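You operate a simulated robot arm through the tools that you are given. There is no shell and no other tool. Be economical: measure what you need, move in short steps, check, and stop when the job is done.

You run a simulated robot arm. Do the job below in one go: nothing can be reset, and whatever is moved stays where it is left.

JOB
Slide the coupler carrier in, latch it, then wipe its track clean with the purple cloth.
Fine: use the small cloth by the seal button and put it back; leave the carrier latched. What is to be rubbed or washed off counts as gone when no trace of it is left.

The check looks at the end state, three seconds after you hand in, the way a careful person would. Anything else that was tipped, shoved, dropped, spilled or broken makes it a failure. A push-on lid holds only when it is set on centred and level and pressed home; a screw cap is set on level and turned clockwise until tight. Flat cloth is picked up by pressing the open fingertips on it (5 to 10 N) and closing them slowly along it; thin cloth reads only 2 to 8 mm in the jaws.

ROBOT AND FRAMES
A 7-joint arm with a two-finger parallel gripper, fixed in place. Base frame: the origin is at the foot of the arm, x ahead of it, y to its left, z up; the work surface is at about z = 868. Lengths are in mm, angles in degrees, forces in N, time in s.
With the tool pointing down near the work surface it reaches from about 240 to 680 mm from the base axis. Its first joint turns from -66.0 to 66.0 degrees. Payload 2.4 kg.
Tool frame: the origin (TCP) lies between the finger pads and is the grasp point; the fingertips stand 30 mm ahead of it; z points along the fingers, y is the line along which they close. Largest opening 94 mm; finger width 28, thickness 10; the body of the gripper, 50 by 96 mm, starts 55 mm behind the TCP.
Orientation is that of the tool frame in the base frame, as [roll, pitch, yaw] about the fixed x, y, z axes, in that order (R = Rz(yaw) Ry(pitch) Rx(roll)). With the fingers straight down and closing along the base's y, the tool's x points along the base's -x, its y along +y and its z along -z.

CONTROLS
- The arm moves only by the tool nudge_tool. Its argument "targets" is a list of rows, each an object of numbers (a shift or turn left out is 0, a gripper value left out holds the last): "x", "y", "z": the shift along the base's x, y, z in cm; "wx", "wy", "wz": the turn, a rotation vector about the base's x, y, z in degrees. In form: [{"x": .., "y": .., "z": .., "wx": .., "wy": .., "wz": ..}, ...]. A call has 1 to 20 rows; each row is the pose to reach, as a shift and turn from the pose commanded when the call began. "claw" is the finger opening in cm, from 0 to 9.4, set as the call begins (left out, the last holds). A row lasts 0.2 s, in which the tool goes at most 50 mm and 8.6 degrees; a call with a longer step from one row to the next is refused whole, and so is a gripper value outside its range. A pose out of reach is approached as far as the arm can. The call stops where the force on the tool passes 50 N (or 10 N more than at its start, if that is more) or the arm is blocked; 0.2 s more then pass. The fingers move at their own pace (about 153 mm/s each) and stop on an object; they squeeze with about 22 N. The grip force told is the motor's: it shows also when the fingers shut on nothing. Time passes only in rows, and 0.2 s behind the last, so rows that repeat a pose let the fingers close. It gives the time, the measured TCP pose, the force on the tool (base axes), the opening and the grip force at its end, in the units of the frame above (readings bear some noise), with the torque about the TCP (base axes, N m) and any sound that the robot's microphone picked up, and new pictures: "pictures" is both (left out), scene, wrist or none.
- Cameras (640 x 400 px; columns grow to the right, rows downward): "scene" is fixed at [25.1, 460.1, 1450.5]; the picture's right is [-0.87, -0.50, 0.00], its down [-0.25, 0.44, -0.86] and it looks along [0.43, -0.75, -0.51] (base axes); focal length 329 px, centre (320, 200). "wrist" rides on the gripper at [76, 14, -103] in the tool frame; the picture's right is [-0.18, 0.98, 0.00], its down [-0.75, -0.14, -0.64] and it looks along [-0.63, -0.12, 0.77] (tool axes); focal length 243 px, centre (320, 200). There is no depth. A picture from a camera that has moved, and an enlarged one, comes with that camera's place and axes in the base frame and with its lens.
- enlarge(camera, box): a new picture of the part [left, top, right, bottom] of that camera's present view, enlarged. No time passes.
- sign_off(): hands the job in; it is judged then, once.

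Go step by step. Nothing tells you positions but the pictures and the camera data: compare them with the known pose of the tool, close in by small moves and look again before you grip or let go. The budget is 120 turns and 200 pictures, counting those below and the enlarged ones. Unless the task says otherwise, let go and move clear before handing in, and close with one line.

The tools are called by a JSON object that holds its "api" and its "payload". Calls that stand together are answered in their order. nudge_tool: Moves the arm, as the interface text tells. Its arguments: {"type":"object","properties":{"targets":{"type":"array","items":{"type":"object","properties":{"x":{"type":"number"},"y":{"type":"number"},"z":{"type":"number"},"wx":{"type":"number"},"wy":{"type":"number"},"wz":{"type":"number"}}}},"claw":{"type":"number"},"pictures":{"type":"string","enum":["both","scene","wrist","none"]}},"required":["targets"]} The other tools are called the same way: enlarge (camera, box) takes an enlarged picture of a part of a camera's view; sign_off () hands the job in.

At the start:

```text
time_s: 0.0
tcp_pos: [353.3, -78.0, 1232.5]
tool_rot: [-180.0, 0.1, 179.9]
contact_force: [0.3, 0.1, -0.4]
torque: [-0.01, -0.01, 0.0]
width: 93.9
gripper_force: 0.0
```

scene: 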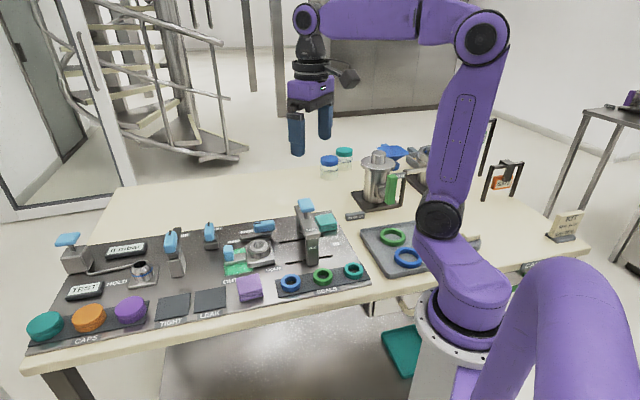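
wrist: 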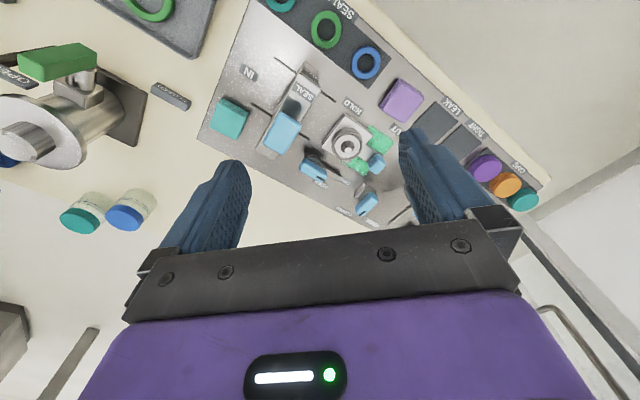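

I see the panel with the coupler carrier in the middle and the purple cloth in front of it. I'll enlarge views to read the details first.

{"api": "enlarge", "payload": {"camera": "scene", "box": [190, 190, 370, 305]}}

{"api": "enlarge", "payload": {"camera": "wrist", "box": [190, 40, 450, 220]}}

{"api": "enlarge", "payload": {"camera": "scene", "box": [20, 215, 220, 350]}}

```text
3.48 times, centred on (280, 248) of scene
camera zoom: at [25.1, 460.1, 1450.5], right [-0.87, -0.5, 0.0], down [-0.25, 0.44, -0.86], along [0.43, -0.75, -0.51], focal length 1145 px, centre (459, 35)
```

zoom: 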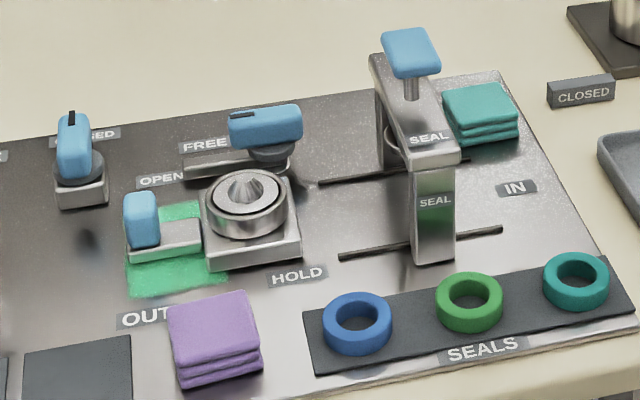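

```text
2.22 times, centred on (320, 130) of wrist
camera zoom: at [276.0, -65.0, 1335.3], right [0.18, 0.98, 0.0], down [0.75, -0.14, 0.64], along [0.63, -0.12, -0.77], focal length 539 px, centre (320, 356)
```

zoom: 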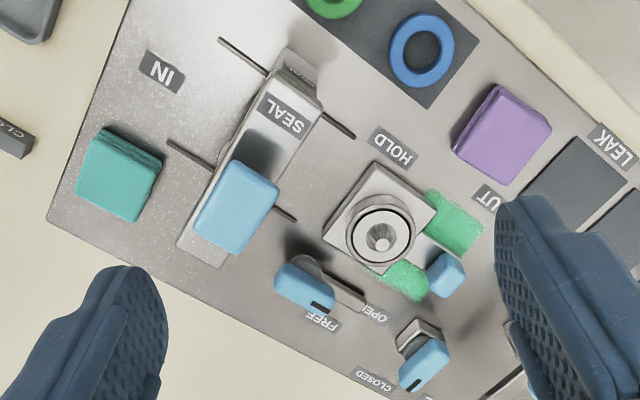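

```text
2.96 times, centred on (120, 282) of scene
camera zoom: at [25.1, 460.1, 1450.5], right [-0.87, -0.5, 0.0], down [-0.25, 0.44, -0.86], along [0.43, -0.75, -0.51], focal length 976 px, centre (913, -44)
```

zoom: 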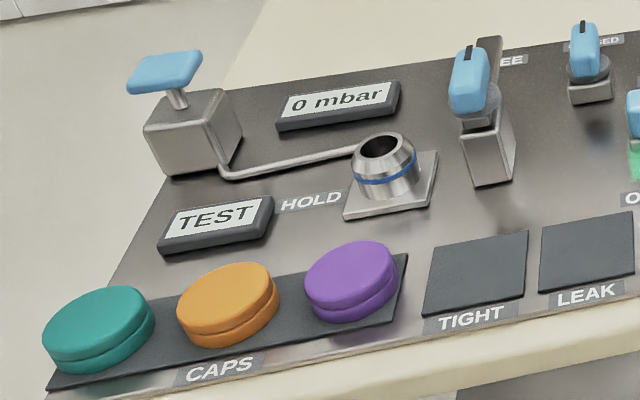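

The carrier stands at OUT, about (504,-50), and its track runs along roughly (-0.71,-0.70) under the SEAL bridge. The latch lever points to FREE. The purple cloth is at about (440,65) and a teal one sits by the SEAL press, so I'll check for other cloths before moving.

{"api": "enlarge", "payload": {"camera": "scene", "box": [480, 60, 640, 280]}}

{"api": "enlarge", "payload": {"camera": "scene", "box": [310, 140, 450, 230]}}

{"api": "nudge_tool", "payload": {"targets": [{"x": 2, "y": 3, "z": -1}, {"x": 4, "y": 5, "z": -3, "wz": 8}, {"x": 4, "y": 5, "z": -6, "wz": 16}, {"x": 4, "y": 5, "z": -9, "wz": 24}, {"x": 4, "y": 5, "z": -11, "wz": 32}, {"x": 4, "y": 5, "z": -12, "wz": 40}, {"x": 4, "y": 5, "z": -12, "wz": 45}]}}

```text
1.82 times, centred on (560, 170) of scene
camera zoom: at [25.1, 460.1, 1450.5], right [-0.87, -0.5, 0.0], down [-0.25, 0.44, -0.86], along [0.43, -0.75, -0.51], focal length 599 px, centre (-116, 254)
```

zoom: 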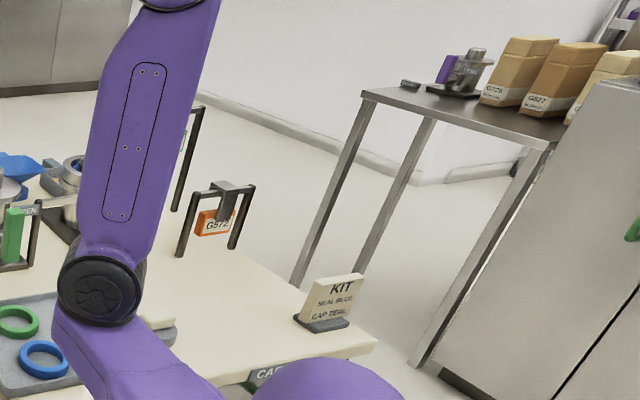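

```text
4.44 times, centred on (380, 185) of scene
camera zoom: at [25.1, 460.1, 1450.5], right [-0.87, -0.5, 0.0], down [-0.25, 0.44, -0.86], along [0.43, -0.75, -0.51], focal length 1464 px, centre (53, 267)
```

zoom: 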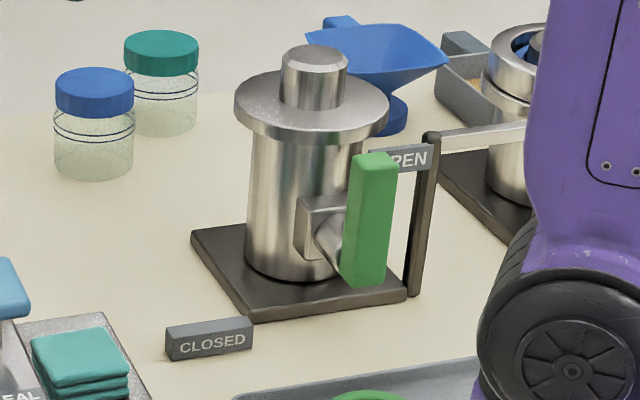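

```text
time_s: 1.6
tcp_pos: [392.7, -27.5, 1112.7]
tool_rot: [-180.0, 0.1, -134.8]
contact_force: [-0.4, -0.8, 0.8]
torque: [-0.01, -0.02, -0.01]
width: 93.9
gripper_force: 0.0
camera wrist: at [328.3, -73.7, 1214.9], right [-0.57, 0.82, 0.0], down [0.63, 0.43, 0.64], along [0.53, 0.36, -0.77], focal length 243 px, centre (320, 200)
```

scene: 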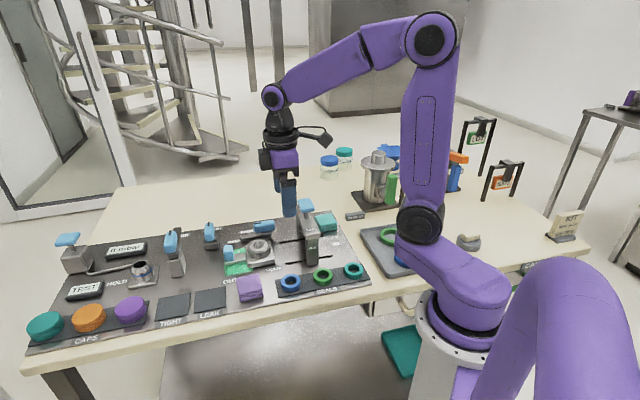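
wrist: 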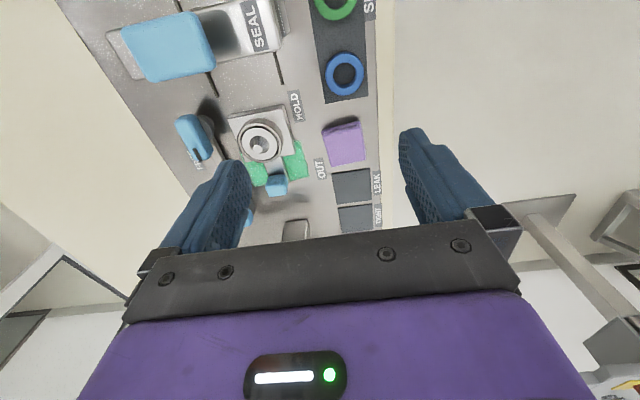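

The measurements agree: carrier cup at about (503,-53) and its blue knob at about (557,0,905). The wrist camera would swing towards the bridge at this yaw, so I'll turn the tool to yaw 45 to put the camera on the OUT side.

{"api": "nudge_tool", "payload": {"targets": [{"wz": -8.5}, {"wz": -17}, {"wz": -25.5}, {"wz": -34}, {"wz": -42.5}, {"wz": -51}, {"wz": -59.5}, {"wz": -68}, {"wz": -76.5}, {"wz": -85}, {"wz": -93.5}, {"wz": -102}, {"wz": -110.5}, {"wz": -119}, {"wz": -127.5}, {"wz": -136}, {"wz": -144.5}, {"wz": -153}, {"wz": -161.5}, {"wz": -170}]}}

```text
time_s: 5.8
tcp_pos: [393.9, -28.5, 1111.7]
tool_rot: [179.9, -0.1, 54.9]
contact_force: [-1.2, -0.1, -0.2]
torque: [0.0, -0.01, 0.02]
width: 93.9
gripper_force: 0.1
camera wrist: at [448.0, 24.9, 1215.3], right [0.7, -0.72, 0.0], down [-0.55, -0.54, 0.64], along [-0.46, -0.45, -0.77], focal length 243 px, centre (320, 200)
```

scene: 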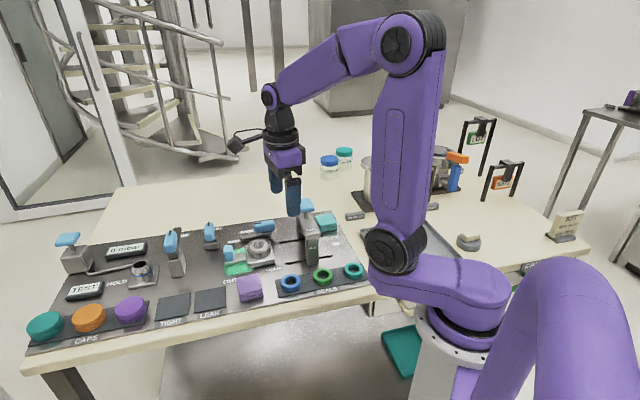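
wrist: 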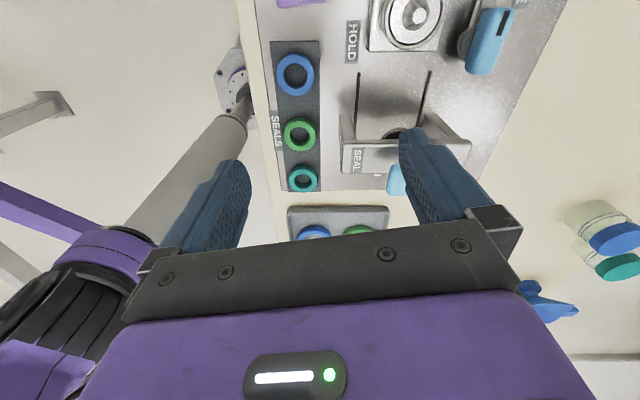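

Rotation works. Next I finish to yaw 45 and go above the knob to look.

{"api": "nudge_tool", "payload": {"targets": [{"x": 4, "y": 1, "wz": -5}, {"x": 8, "y": 2, "wz": -10}, {"x": 12, "y": 3, "wz": -10}, {"x": 17, "y": 4, "wz": -10}, {"x": 18, "y": 4.5, "z": -4, "wz": -10}, {"x": 18, "y": 4.5, "z": -8, "wz": -10}]}}

```text
refused: row 4 steps farther than a row can; nothing moved
```

Same move with shorter steps.

{"api": "nudge_tool", "payload": {"targets": [{"x": 4, "y": 0.7, "wz": -5}, {"x": 8, "y": 1.4, "wz": -10}, {"x": 12, "y": 2.1, "wz": -10}, {"x": 16.4, "y": 2.8, "wz": -10}, {"x": 16.4, "y": 2.8, "z": -4, "wz": -10}, {"x": 16.4, "y": 2.8, "z": -8, "wz": -10}]}}

```text
time_s: 7.2
tcp_pos: [558.1, -2.1, 1032.6]
tool_rot: [-180.0, 0.0, 45.0]
contact_force: [0.1, 0.0, -1.0]
torque: [-0.01, 0.01, -0.03]
width: 93.8
gripper_force: 0.1
camera wrist: at [620.9, 41.9, 1135.0], right [0.57, -0.82, 0.0], down [-0.63, -0.43, 0.64], along [-0.53, -0.36, -0.77], focal length 243 px, centre (320, 200)
```

scene: 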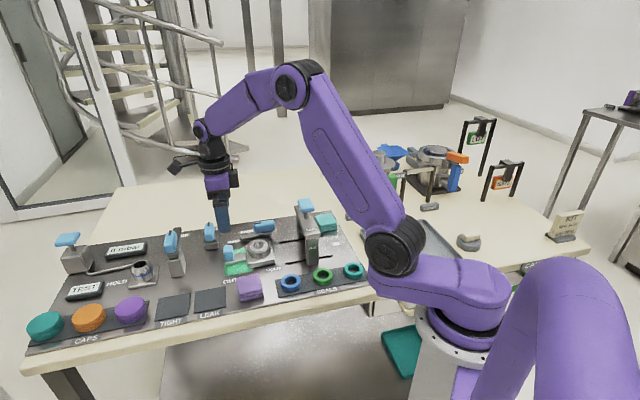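
wrist: 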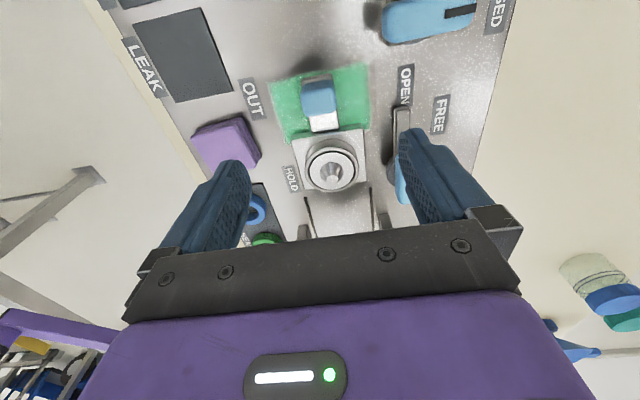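

The knob is centred at about (563,5). I'll narrow the jaws to 5 cm, line up, and lower part way.

{"api": "nudge_tool", "payload": {"targets": [{"x": 0.5, "y": 0.7}, {"x": 0.5, "y": 0.7, "z": -4}, {"x": 0.5, "y": 0.7, "z": -8}], "claw": 5.5}}

{"api": "enlarge", "payload": {"camera": "scene", "box": [170, 180, 310, 290]}}

```text
time_s: 8.0
tcp_pos: [562.2, 5.9, 953.7]
tool_rot: [179.9, 0.0, 45.1]
contact_force: [0.8, -0.2, 0.7]
torque: [-0.01, 0.0, -0.03]
width: 54.9
gripper_force: 0.1
camera wrist: at [625.2, 49.6, 1055.2], right [0.57, -0.82, 0.0], down [-0.63, -0.43, 0.64], along [-0.53, -0.36, -0.77], focal length 243 px, centre (320, 200)
```

scene: 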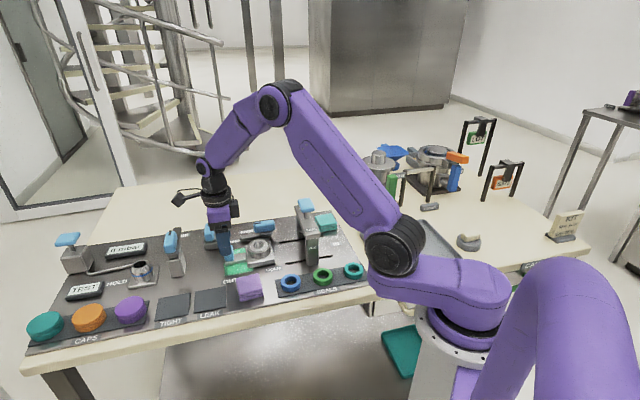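
wrist: 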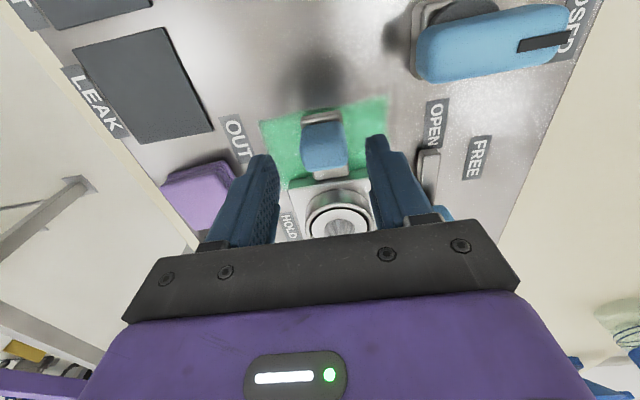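

```text
3.64 times, centred on (240, 235) of scene
camera zoom: at [25.1, 460.1, 1450.5], right [-0.87, -0.5, 0.0], down [-0.25, 0.44, -0.86], along [0.43, -0.75, -0.51], focal length 1197 px, centre (611, 73)
```

zoom: 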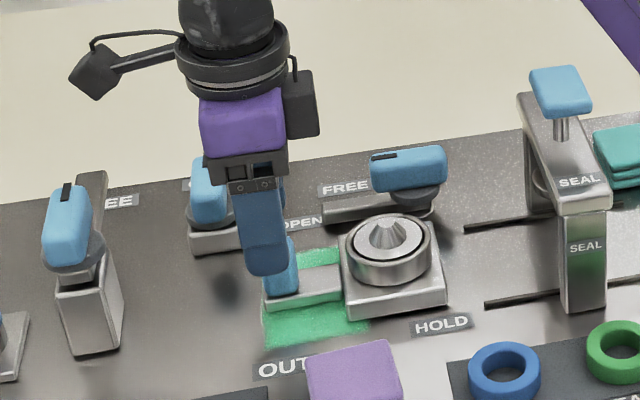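

The knob sits between the fingers. I'm lowering to about z 912, then closing.

{"api": "nudge_tool", "payload": {"targets": [{"x": 0.3, "y": 0.2, "z": -2}, {"x": 0.3, "y": 0.2, "z": -4.2}], "claw": 5.5, "pictures": "none"}}

{"api": "nudge_tool", "payload": {"targets": [{}, {}, {}], "claw": 0.5}}

```text
time_s: 8.6
tcp_pos: [564.2, 8.9, 911.4]
tool_rot: [-180.0, 0.0, 45.1]
contact_force: [0.2, -0.3, -0.1]
torque: [0.01, -0.01, 0.01]
width: 55.2
gripper_force: 0.1
```

```text
time_s: 9.4
tcp_pos: [565.2, 6.7, 911.8]
tool_rot: [179.9, 0.0, 45.0]
contact_force: [10.4, -9.6, -8.9]
torque: [0.5, -0.69, 0.14]
width: 36.1
gripper_force: 45.4
camera wrist: at [628.7, 50.3, 1013.5], right [0.56, -0.83, 0.0], down [-0.63, -0.43, 0.64], along [-0.53, -0.36, -0.77], focal length 243 px, centre (320, 200)
```

scene: 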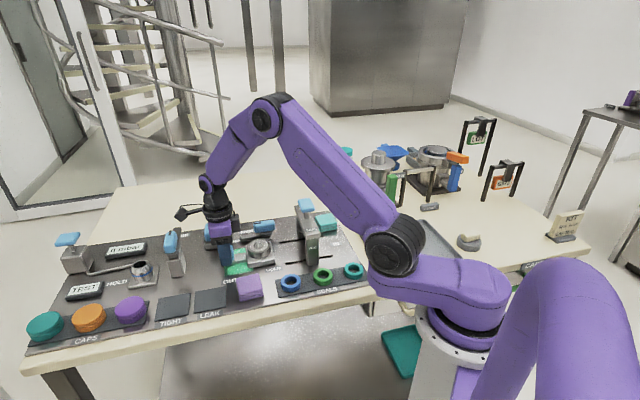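
wrist: 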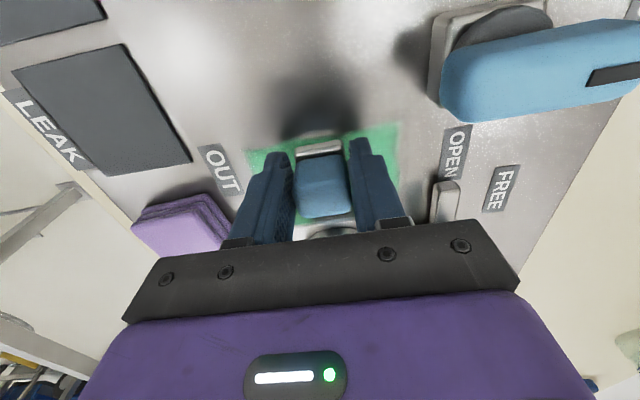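

The knob is gripped, with a small side load that I'll ease. Now I slide it along the track.

{"api": "nudge_tool", "payload": {"targets": [{"x": 0.1, "y": -0.1}, {"x": -0.6, "y": -0.8}, {"x": -1.3, "y": -1.5}, {"x": -2.0, "y": -2.2}, {"x": -2.7, "y": -2.9}]}}

```text
time_s: 10.6
tcp_pos: [538.6, -20.2, 909.3]
tool_rot: [-179.9, 0.0, 45.1]
contact_force: [8.7, -8.0, -0.9]
torque: [0.04, 0.25, 0.02]
width: 36.4
gripper_force: 45.2
camera wrist: at [601.1, 22.7, 1013.4], right [0.57, -0.82, 0.0], down [-0.63, -0.43, 0.64], along [-0.53, -0.36, -0.77], focal length 243 px, centre (320, 200)
```

scene: 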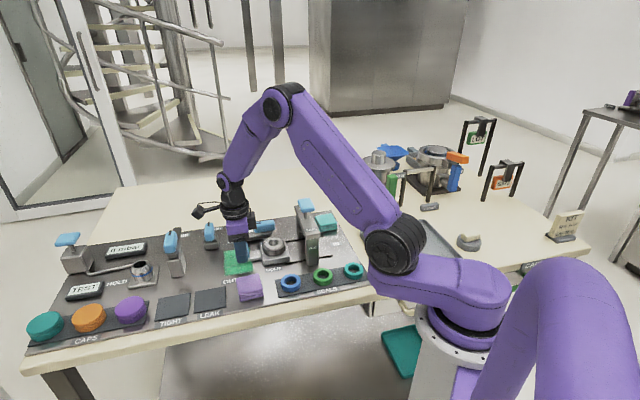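
wrist: 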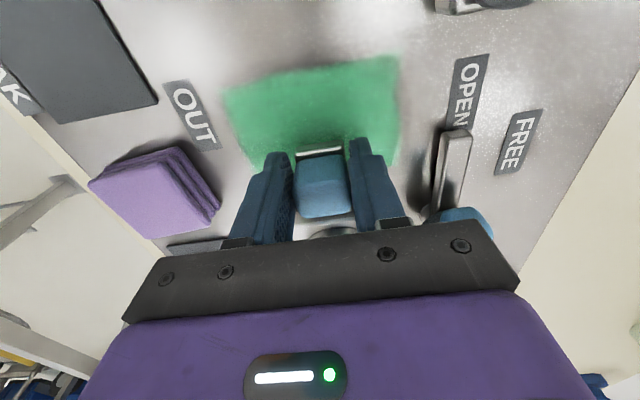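

It slides freely, so I continue with the latch handle below the gripper body.

{"api": "nudge_tool", "payload": {"targets": [{"x": -0.7, "y": -0.7}, {"x": -1.4, "y": -1.4}, {"x": -2.1, "y": -2.1}, {"x": -2.8, "y": -2.8}, {"x": -3.5, "y": -3.5}]}}

{"api": "enlarge", "payload": {"camera": "scene", "box": [190, 170, 360, 290]}}

```text
time_s: 11.8
tcp_pos: [502.0, -56.2, 910.1]
tool_rot: [179.9, 0.0, 45.1]
contact_force: [5.9, -5.6, 7.4]
torque: [-0.21, 0.37, 0.29]
width: 36.2
gripper_force: 44.6
camera wrist: at [565.8, -12.7, 1013.4], right [0.57, -0.82, 0.0], down [-0.63, -0.43, 0.64], along [-0.53, -0.36, -0.77], focal length 243 px, centre (320, 200)
```

scene: 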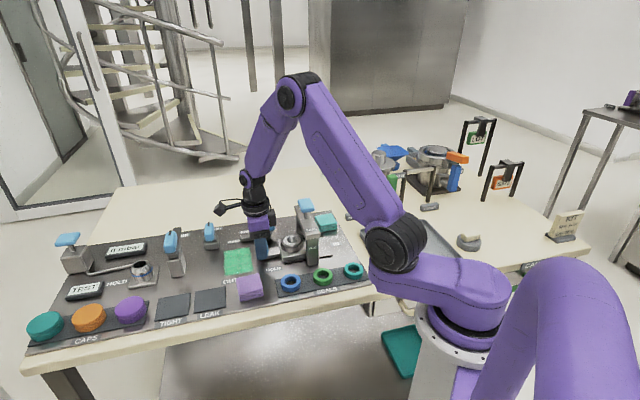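
wrist: 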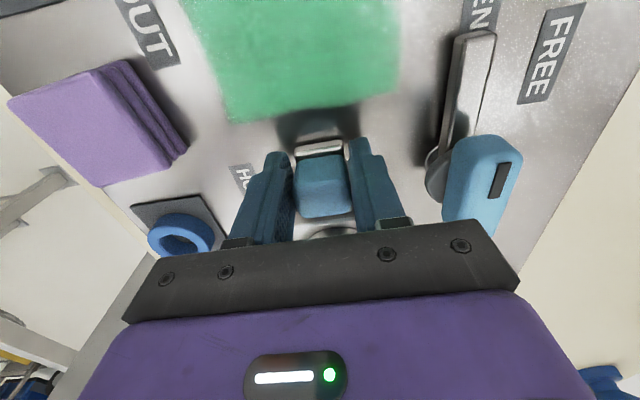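

```text
3.33 times, centred on (275, 230) of scene
camera zoom: at [25.1, 460.0, 1450.6], right [-0.87, -0.5, 0.0], down [-0.25, 0.44, -0.86], along [0.43, -0.75, -0.51], focal length 1098 px, centre (470, 100)
```

zoom: 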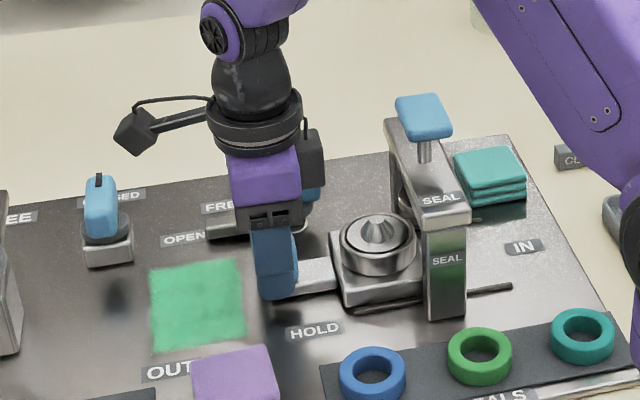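

The latch handle top is at about z 920, well below the gripper body. I keep sliding towards the stop.

{"api": "nudge_tool", "payload": {"targets": [{"x": -0.7, "y": -0.7}, {"x": -1.4, "y": -1.4}, {"x": -2.1, "y": -2.1}, {"x": -2.8, "y": -2.8}]}}

{"api": "enlarge", "payload": {"camera": "scene", "box": [190, 170, 360, 290]}}

```text
time_s: 12.8
tcp_pos: [474.1, -82.8, 910.6]
tool_rot: [179.9, 0.0, 45.0]
contact_force: [4.8, -5.6, 8.6]
torque: [0.35, -0.34, 0.23]
width: 36.1
gripper_force: 44.8
camera wrist: at [537.8, -40.9, 1013.3], right [0.57, -0.82, 0.0], down [-0.63, -0.43, 0.64], along [-0.53, -0.36, -0.77], focal length 243 px, centre (320, 200)
```

scene: 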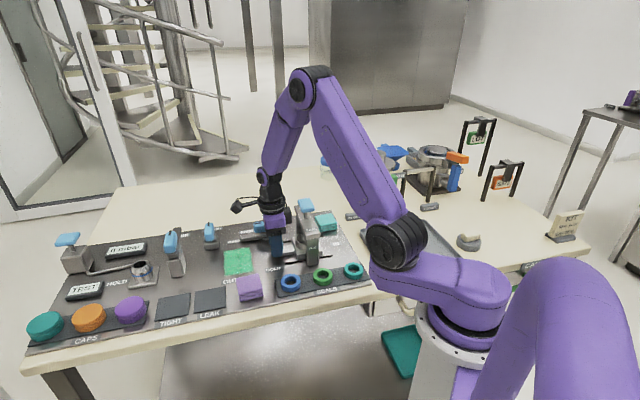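
wrist: 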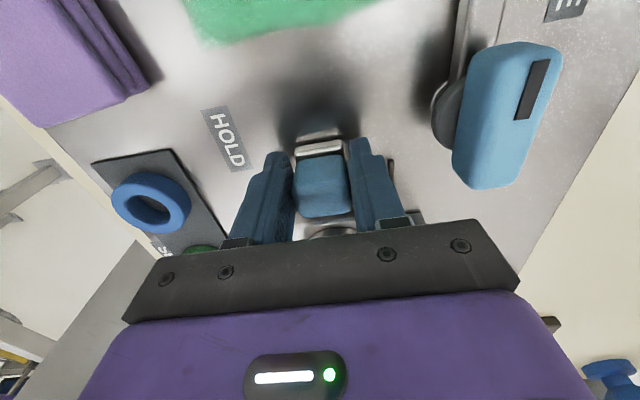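

```text
3.33 times, centred on (275, 230) of scene
camera zoom: at [25.0, 460.0, 1450.6], right [-0.87, -0.5, 0.0], down [-0.25, 0.44, -0.86], along [0.43, -0.75, -0.51], focal length 1098 px, centre (470, 100)
```

zoom: 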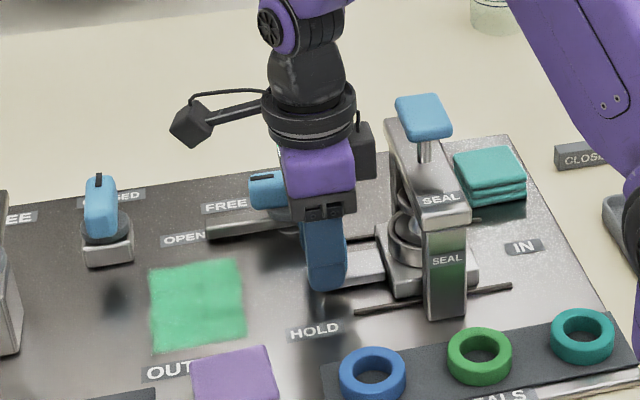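

Nearly in; I make small steps until it stops.

{"api": "nudge_tool", "payload": {"targets": [{"x": -0.3, "y": -0.3}, {"x": -0.6, "y": -0.6}, {"x": -0.9, "y": -0.9}, {"x": -1.2, "y": -1.2}]}}

{"api": "enlarge", "payload": {"camera": "scene", "box": [190, 170, 360, 290]}}

```text
time_s: 13.7
tcp_pos: [470.4, -87.9, 911.5]
tool_rot: [179.4, -0.5, 45.7]
contact_force: [8.0, 4.3, -10.1]
torque: [0.25, -0.18, -0.01]
width: 36.2
gripper_force: 45.3
stopped in row 4: the force on the tool passed its limit at 53 N (the readings are from after the stop); the commanded pose is now the measured one
camera wrist: at [531.8, -44.0, 1014.5], right [0.57, -0.82, 0.01], down [-0.64, -0.44, 0.63], along [-0.52, -0.37, -0.77], focal length 243 px, centre (320, 200)
```

scene: 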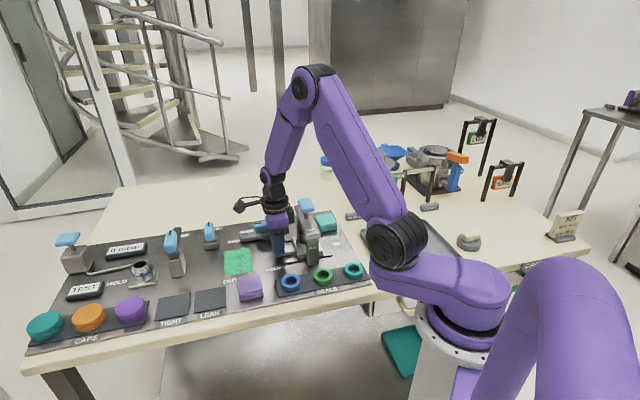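
wrist: 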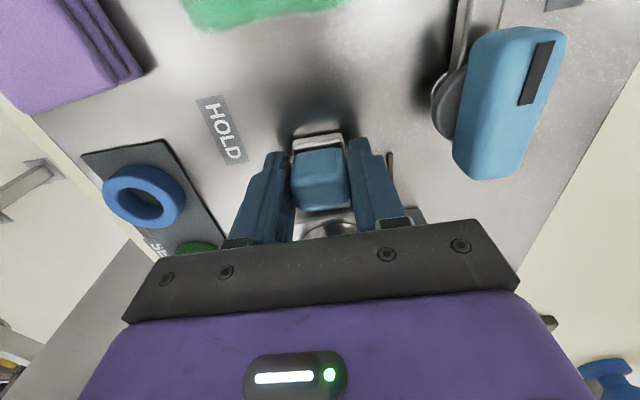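

```text
3.33 times, centred on (275, 230) of scene
camera zoom: at [25.4, 460.2, 1450.5], right [-0.87, -0.5, 0.0], down [-0.25, 0.44, -0.86], along [0.43, -0.75, -0.51], focal length 1098 px, centre (470, 100)
```

zoom: 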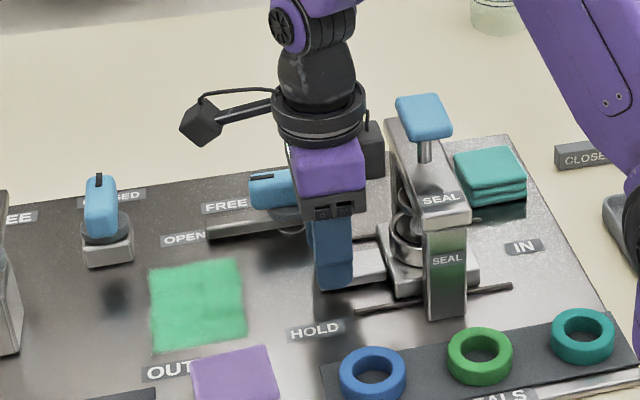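

The knob slipped a little in the fingers while the tool kept going, so the carrier itself seems to have met its stop. I'll let go, rise and look.

{"api": "nudge_tool", "payload": {"targets": [{}, {"x": 0.3, "y": 0.3, "z": 0.5}, {"x": 0.3, "y": 0.3, "z": 4}, {"x": 2, "y": 2, "z": 8}, {"x": 4, "y": 4, "z": 12}], "claw": 5.5}}

{"api": "enlarge", "payload": {"camera": "scene", "box": [190, 170, 360, 290]}}

{"api": "enlarge", "payload": {"camera": "wrist", "box": [200, 0, 640, 260]}}

```text
time_s: 14.9
tcp_pos: [510.5, -49.3, 1031.0]
tool_rot: [179.4, -0.4, 45.5]
contact_force: [-0.4, -0.1, 0.1]
torque: [0.0, 0.01, -0.05]
width: 55.1
gripper_force: 0.0
camera wrist: at [571.6, -5.6, 1134.5], right [0.57, -0.82, 0.01], down [-0.64, -0.44, 0.64], along [-0.52, -0.37, -0.77], focal length 243 px, centre (320, 200)
```

scene: 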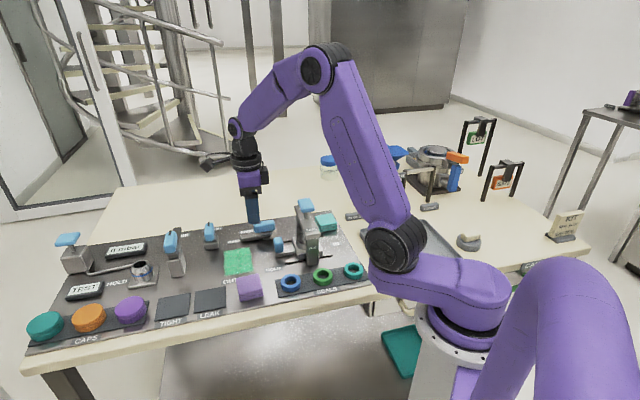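
wrist: 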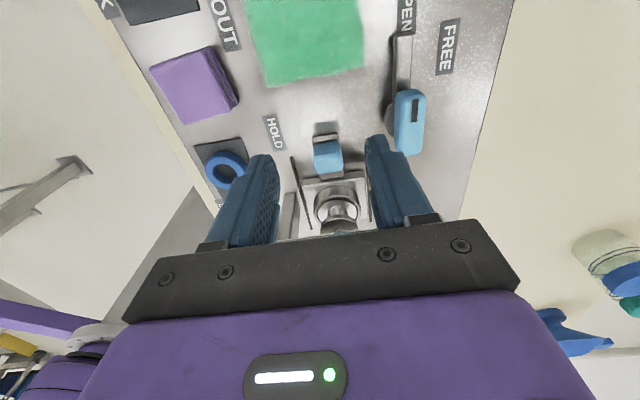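

```text
3.33 times, centred on (275, 230) of scene
camera zoom: at [25.1, 460.1, 1450.5], right [-0.87, -0.5, 0.0], down [-0.25, 0.44, -0.86], along [0.43, -0.75, -0.51], focal length 1098 px, centre (470, 100)
```

zoom: 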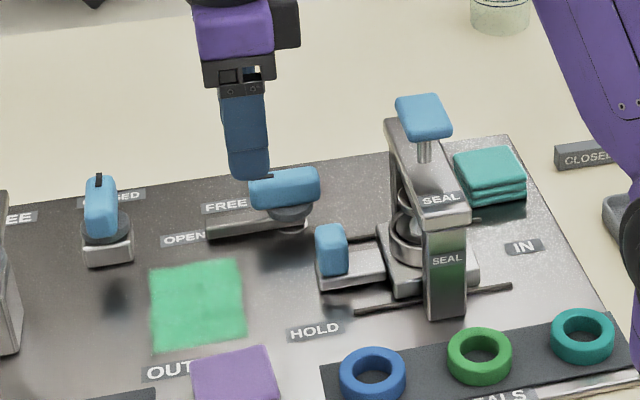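

```text
1.45 times, centred on (420, 130) of wrist
camera zoom: at [571.6, -5.6, 1134.5], right [0.57, -0.82, 0.01], down [-0.64, -0.44, 0.64], along [-0.52, -0.37, -0.77], focal length 353 px, centre (174, 302)
```

zoom: 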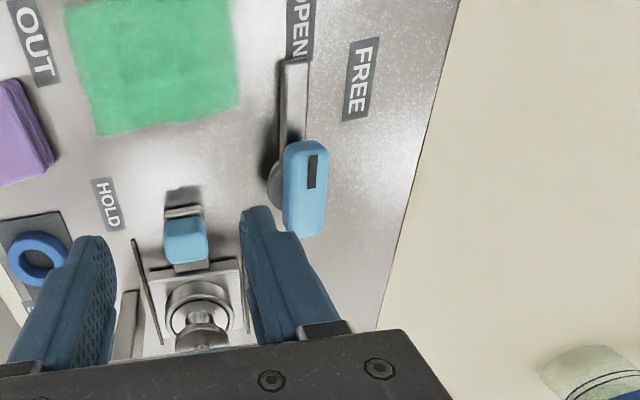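

The carrier is in under the seal ram, and the latch line passes just behind its tail. The latch handle is centred at about (544,-125) with its top at z≈920, so I'll move above it with the jaws across its width.

{"api": "nudge_tool", "payload": {"targets": [{"x": 1.7, "y": -3.8, "wx": 0.1, "wy": 0.7, "wz": -0.5}, {"x": 3.4, "y": -7.6, "wx": 0.1, "wy": 0.7, "wz": -0.5}, {"x": 3.4, "y": -7.6, "z": -3.5, "wx": 0.1, "wy": 0.7, "wz": -0.5}, {"x": 3.4, "y": -7.6, "z": -6.5, "wx": 0.1, "wy": 0.7, "wz": -0.5}], "claw": 5.5}}

{"api": "enlarge", "payload": {"camera": "scene", "box": [190, 170, 360, 290]}}

```text
time_s: 15.9
tcp_pos: [543.9, -125.2, 965.8]
tool_rot: [-180.0, 0.0, 45.0]
contact_force: [0.0, 0.2, -1.1]
torque: [-0.03, 0.0, -0.03]
width: 55.0
gripper_force: 0.0
camera wrist: at [606.9, -82.6, 1068.3], right [0.57, -0.82, 0.0], down [-0.63, -0.43, 0.64], along [-0.53, -0.36, -0.77], focal length 243 px, centre (320, 200)
```

scene: 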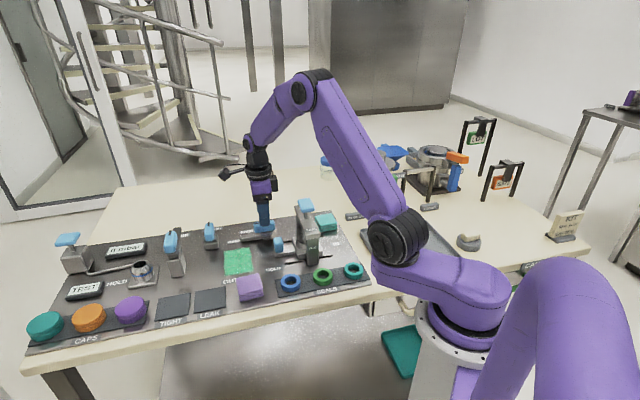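
wrist: 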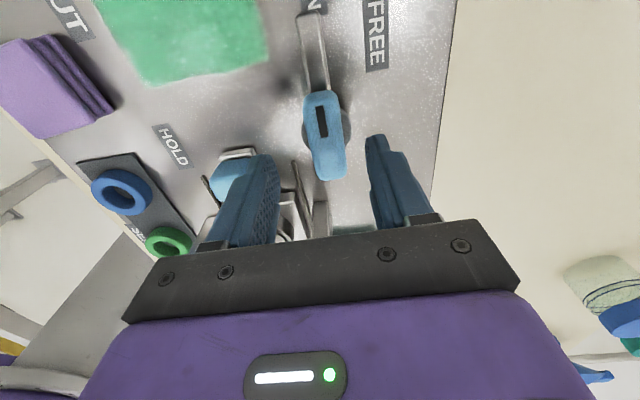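

```text
3.33 times, centred on (275, 230) of scene
camera zoom: at [25.1, 460.1, 1450.5], right [-0.87, -0.5, 0.0], down [-0.25, 0.44, -0.86], along [0.43, -0.75, -0.51], focal length 1098 px, centre (470, 100)
```

zoom: 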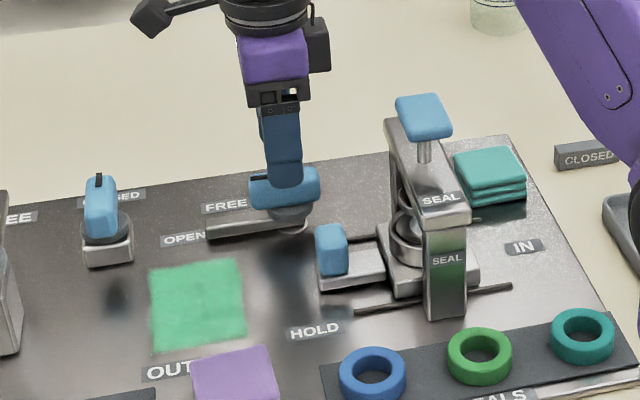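

The handle centre is a few mm further out, at about (548,-125). I go down to tips at about z 902 and close.

{"api": "nudge_tool", "payload": {"targets": [{"x": 0.4, "y": 0.05, "z": -1.5}, {"x": 0.4, "y": 0.05, "z": -3.4}], "claw": 5.5, "pictures": "none"}}

{"api": "nudge_tool", "payload": {"targets": [{}, {}, {}], "claw": 0.5}}

{"api": "enlarge", "payload": {"camera": "scene", "box": [190, 170, 360, 290]}}

```text
time_s: 16.5
tcp_pos: [546.2, -124.6, 931.2]
tool_rot: [-180.0, 0.0, 45.1]
contact_force: [-0.8, 0.0, -0.3]
torque: [0.03, -0.01, 0.0]
width: 54.9
gripper_force: 0.0
```

```text
time_s: 17.3
tcp_pos: [549.2, -126.9, 930.6]
tool_rot: [179.7, -0.1, 45.0]
contact_force: [19.0, -11.2, -12.6]
torque: [0.44, -0.18, 0.12]
width: 23.8
gripper_force: 44.9
camera wrist: at [612.0, -83.2, 1034.6], right [0.56, -0.83, 0.0], down [-0.64, -0.43, 0.64], along [-0.53, -0.36, -0.77], focal length 243 px, centre (320, 200)
```

scene: 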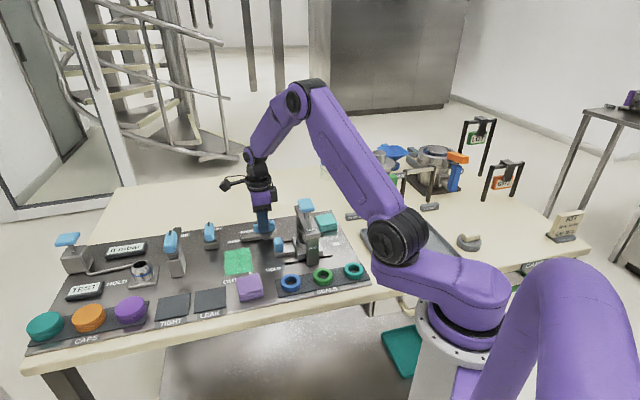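
wrist: 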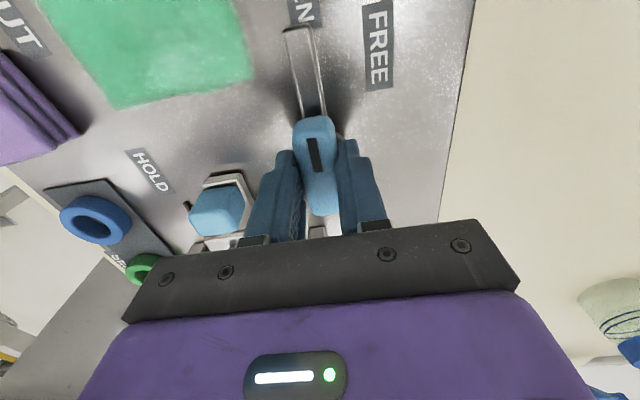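

```text
3.33 times, centred on (275, 230) of scene
camera zoom: at [25.8, 459.7, 1450.7], right [-0.87, -0.5, 0.0], down [-0.25, 0.44, -0.86], along [0.43, -0.75, -0.51], focal length 1098 px, centre (470, 100)
```

zoom: 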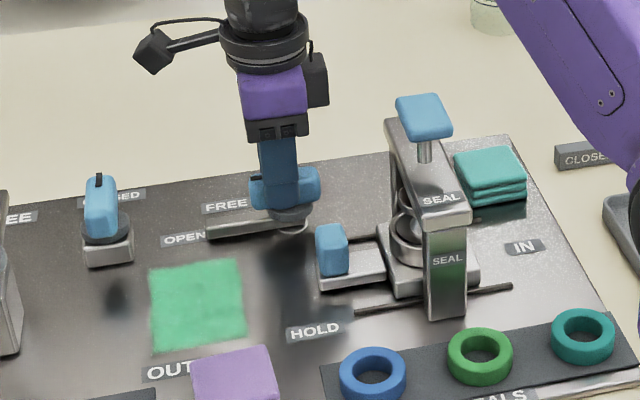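

Gripped, with the side load showing I'm about 3 mm off. I ease that and start turning counter-clockwise, watching the forces.

{"api": "nudge_tool", "payload": {"targets": [{"x": 0.3, "y": -0.25}, {"x": 0.3, "y": -0.25, "wz": 6}, {"x": 0.3, "y": -0.25, "wz": 12}, {"x": 0.3, "y": -0.25, "wz": 18}]}}

```text
time_s: 18.3
tcp_pos: [548.6, -125.1, 932.4]
tool_rot: [-179.5, 0.2, 63.2]
contact_force: [-20.1, 6.4, 7.9]
torque: [-0.97, 0.15, -0.14]
width: 23.8
gripper_force: 44.9
camera wrist: at [595.1, -64.7, 1034.1], right [0.79, -0.61, -0.01], down [-0.46, -0.61, 0.64], along [-0.4, -0.51, -0.76], focal length 243 px, centre (320, 200)
```

scene: 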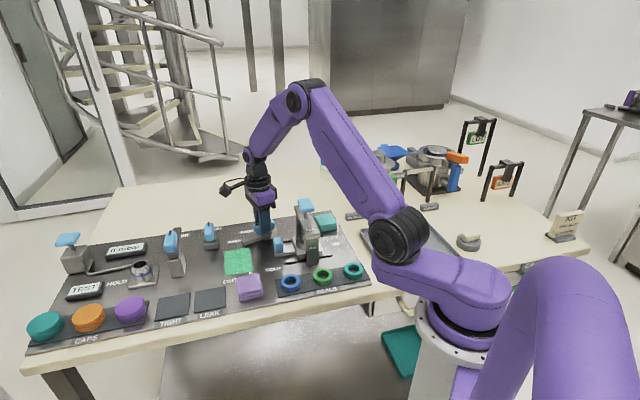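
wrist: 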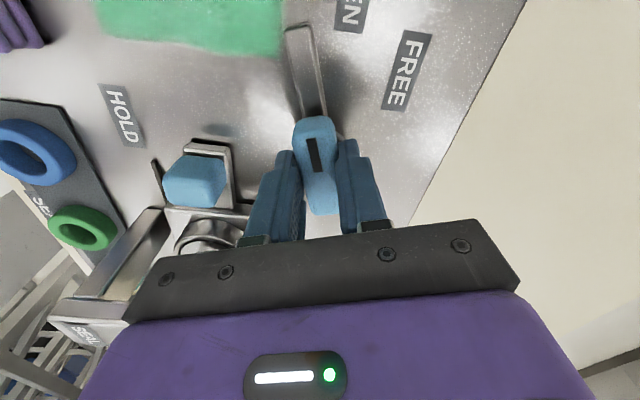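

It turns. I'll recentre on the measured pivot and continue.

{"api": "nudge_tool", "payload": {"targets": [{"x": -0.3, "y": 0.2, "wz": 6}, {"x": -0.3, "y": 0.2, "wz": 13}, {"x": -0.3, "y": 0.2, "wz": 20}, {"x": -0.3, "y": 0.2, "wz": 27}], "pictures": "wrist"}}

```text
time_s: 19.3
tcp_pos: [544.8, -125.2, 932.1]
tool_rot: [-179.5, -0.1, 90.2]
contact_force: [-25.4, 5.4, 0.1]
torque: [-0.9, -0.3, -0.19]
width: 23.9
gripper_force: 44.7
camera wrist: at [559.0, -49.3, 1034.4], right [0.98, -0.18, -0.01], down [-0.13, -0.76, 0.64], along [-0.12, -0.63, -0.77], focal length 243 px, centre (320, 200)
```

wrist: 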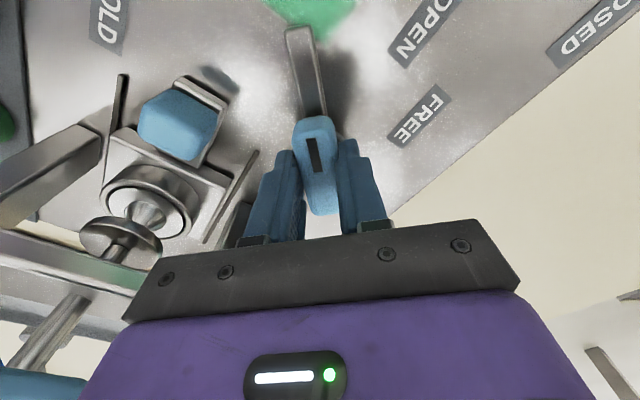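

Still an x load, so the pivot is nearer (541,-130). I adjust and continue.

{"api": "nudge_tool", "payload": {"targets": [{"x": -0.5, "y": -0.3}, {"x": -0.6, "y": -0.4, "wz": 6}, {"x": -0.6, "y": -0.4, "wz": 12}, {"x": -0.6, "y": -0.4, "wz": 18}, {"x": -0.6, "y": -0.4, "wz": 24}], "pictures": "wrist"}}

```text
time_s: 20.5
tcp_pos: [541.2, -124.6, 932.4]
tool_rot: [-179.9, -0.1, 114.6]
contact_force: [-2.9, 25.7, -13.1]
torque: [-0.03, -0.5, 0.07]
width: 24.2
gripper_force: 45.3
camera wrist: at [522.9, -50.8, 1034.7], right [0.97, 0.24, 0.0], down [0.19, -0.75, 0.64], along [0.15, -0.62, -0.77], focal length 243 px, centre (320, 200)
```

wrist: 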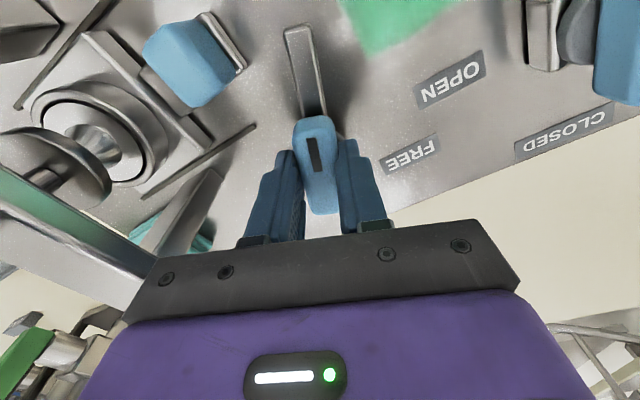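

Good progress at 70° turned. I recentre and take it to the end.

{"api": "nudge_tool", "payload": {"targets": [{"x": -0.1, "y": 0.5}, {"x": -0.15, "y": 0.5, "wz": 5}, {"x": -0.2, "y": 0.5, "wz": 10}, {"x": -0.25, "y": 0.5, "wz": 15}], "pictures": "wrist"}}

```text
time_s: 21.5
tcp_pos: [539.4, -126.5, 931.8]
tool_rot: [179.9, 0.1, 129.1]
contact_force: [15.1, -2.4, -28.8]
torque: [0.41, 0.13, 0.07]
width: 24.0
gripper_force: 44.9
camera wrist: at [502.5, -58.4, 1034.5], right [0.88, 0.48, 0.0], down [0.36, -0.67, 0.64], along [0.31, -0.57, -0.76], focal length 243 px, centre (320, 200)
```

wrist: 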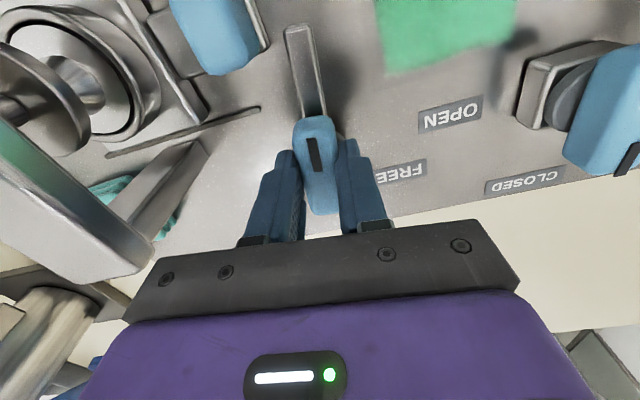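

Almost there; a few more degrees until it hits its stop.

{"api": "nudge_tool", "payload": {"targets": [{"x": 0, "y": -0.1, "z": 0.1, "wz": 3}, {"x": 0, "y": -0.1, "z": 0.1, "wz": 6}, {"x": 0, "y": -0.1, "z": 0.1, "wz": 9}]}}

{"api": "enlarge", "payload": {"camera": "scene", "box": [190, 170, 360, 290]}}

```text
time_s: 22.3
tcp_pos: [538.7, -126.2, 932.8]
tool_rot: [-180.0, 0.0, 137.8]
contact_force: [13.3, -6.4, -29.9]
torque: [0.19, -0.11, -1.59]
width: 24.7
gripper_force: 45.2
camera wrist: at [491.9, -65.4, 1035.7], right [0.8, 0.6, 0.0], down [0.46, -0.61, 0.64], along [0.39, -0.51, -0.77], focal length 243 px, centre (320, 200)
```

scene: 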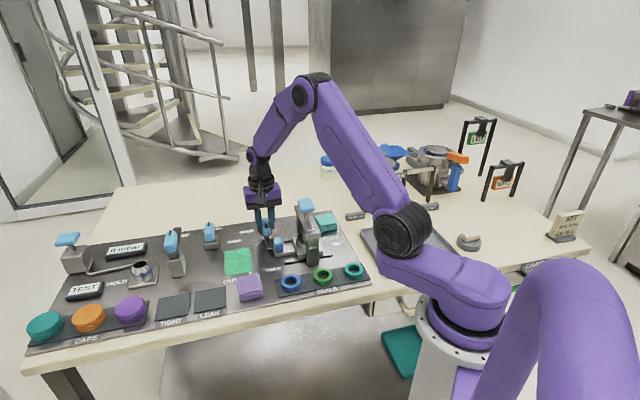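
wrist: 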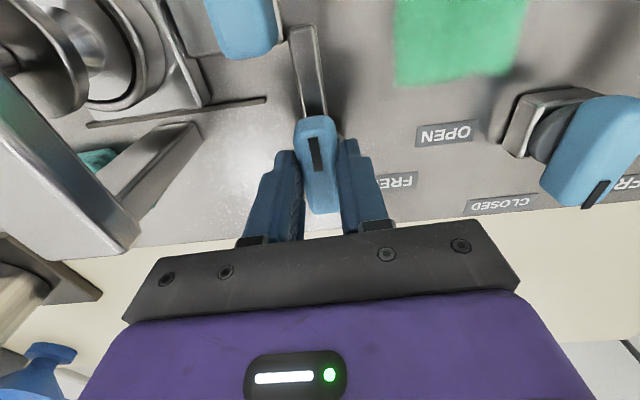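

```text
3.33 times, centred on (275, 230) of scene
camera zoom: at [26.0, 459.8, 1450.6], right [-0.87, -0.5, 0.0], down [-0.25, 0.44, -0.86], along [0.43, -0.75, -0.51], focal length 1098 px, centre (470, 100)
```

zoom: 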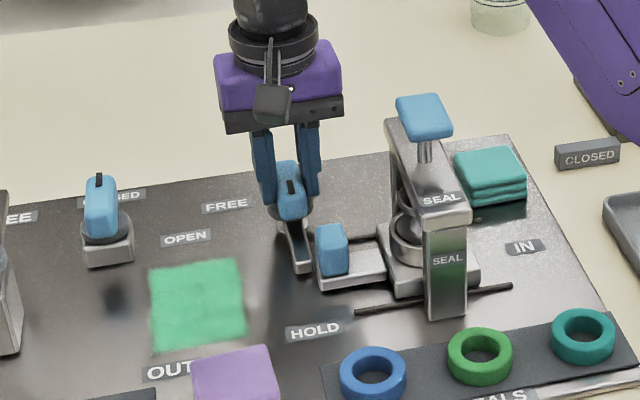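

The bar now lies behind the tail pointing at HOLD, and the torque has risen as at a stop. I'll press a few degrees more to be sure.

{"api": "nudge_tool", "payload": {"targets": [{"wz": 3}, {"wz": 6}], "pictures": "none"}}

```text
time_s: 22.9
tcp_pos: [538.0, -126.9, 934.3]
tool_rot: [-180.0, -0.1, 143.9]
contact_force: [7.4, -8.2, -15.6]
torque: [0.44, 0.4, -1.7]
width: 27.8
gripper_force: 44.8
```

The jaws twist on the handle, so it is at its stop. I let go and rise.

{"api": "nudge_tool", "payload": {"targets": [{}, {}, {"z": 4}, {"z": 8}, {"z": 12}], "claw": 5.5}}

{"api": "enlarge", "payload": {"camera": "scene", "box": [190, 170, 360, 290]}}

{"api": "enlarge", "payload": {"camera": "wrist", "box": [140, 0, 460, 230]}}

```text
time_s: 24.1
tcp_pos: [538.2, -124.2, 1054.6]
tool_rot: [-179.9, -0.1, 144.1]
contact_force: [-0.1, -0.3, -0.1]
torque: [-0.02, 0.0, -0.01]
width: 55.1
gripper_force: 0.1
camera wrist: at [484.3, -69.0, 1156.5], right [0.73, 0.69, 0.0], down [0.53, -0.56, 0.64], along [0.44, -0.47, -0.77], focal length 243 px, centre (320, 200)
```

scene: 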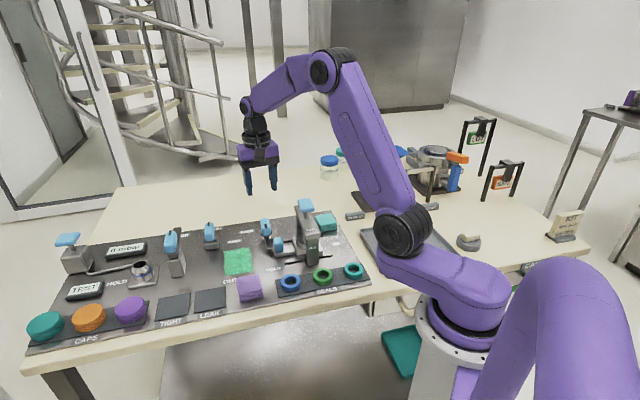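
wrist: 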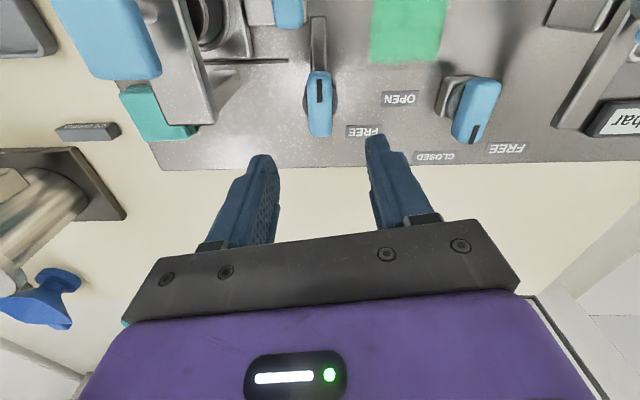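

```text
3.33 times, centred on (275, 230) of scene
camera zoom: at [25.1, 460.1, 1450.5], right [-0.87, -0.5, 0.0], down [-0.25, 0.44, -0.86], along [0.43, -0.75, -0.51], focal length 1098 px, centre (470, 100)
```

zoom: 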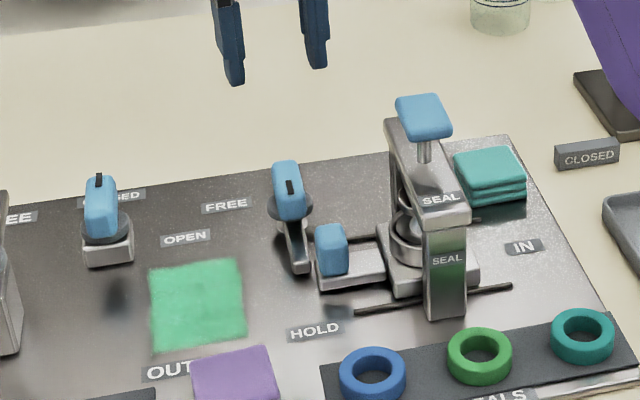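

```text
1.74 times, centred on (300, 115) of wrist
camera zoom: at [484.3, -69.0, 1156.5], right [0.73, 0.69, 0.0], down [0.53, -0.56, 0.64], along [0.44, -0.47, -0.77], focal length 422 px, centre (355, 348)
```

zoom: 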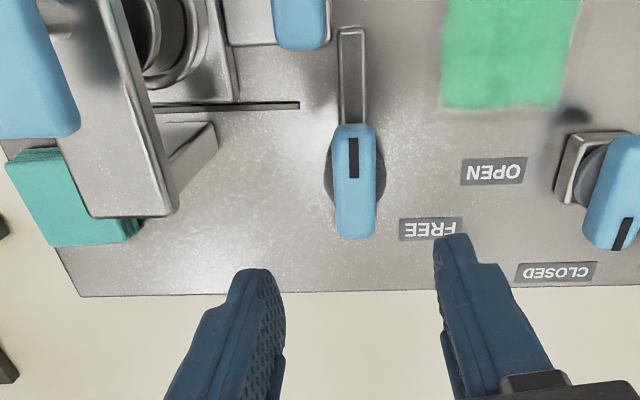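

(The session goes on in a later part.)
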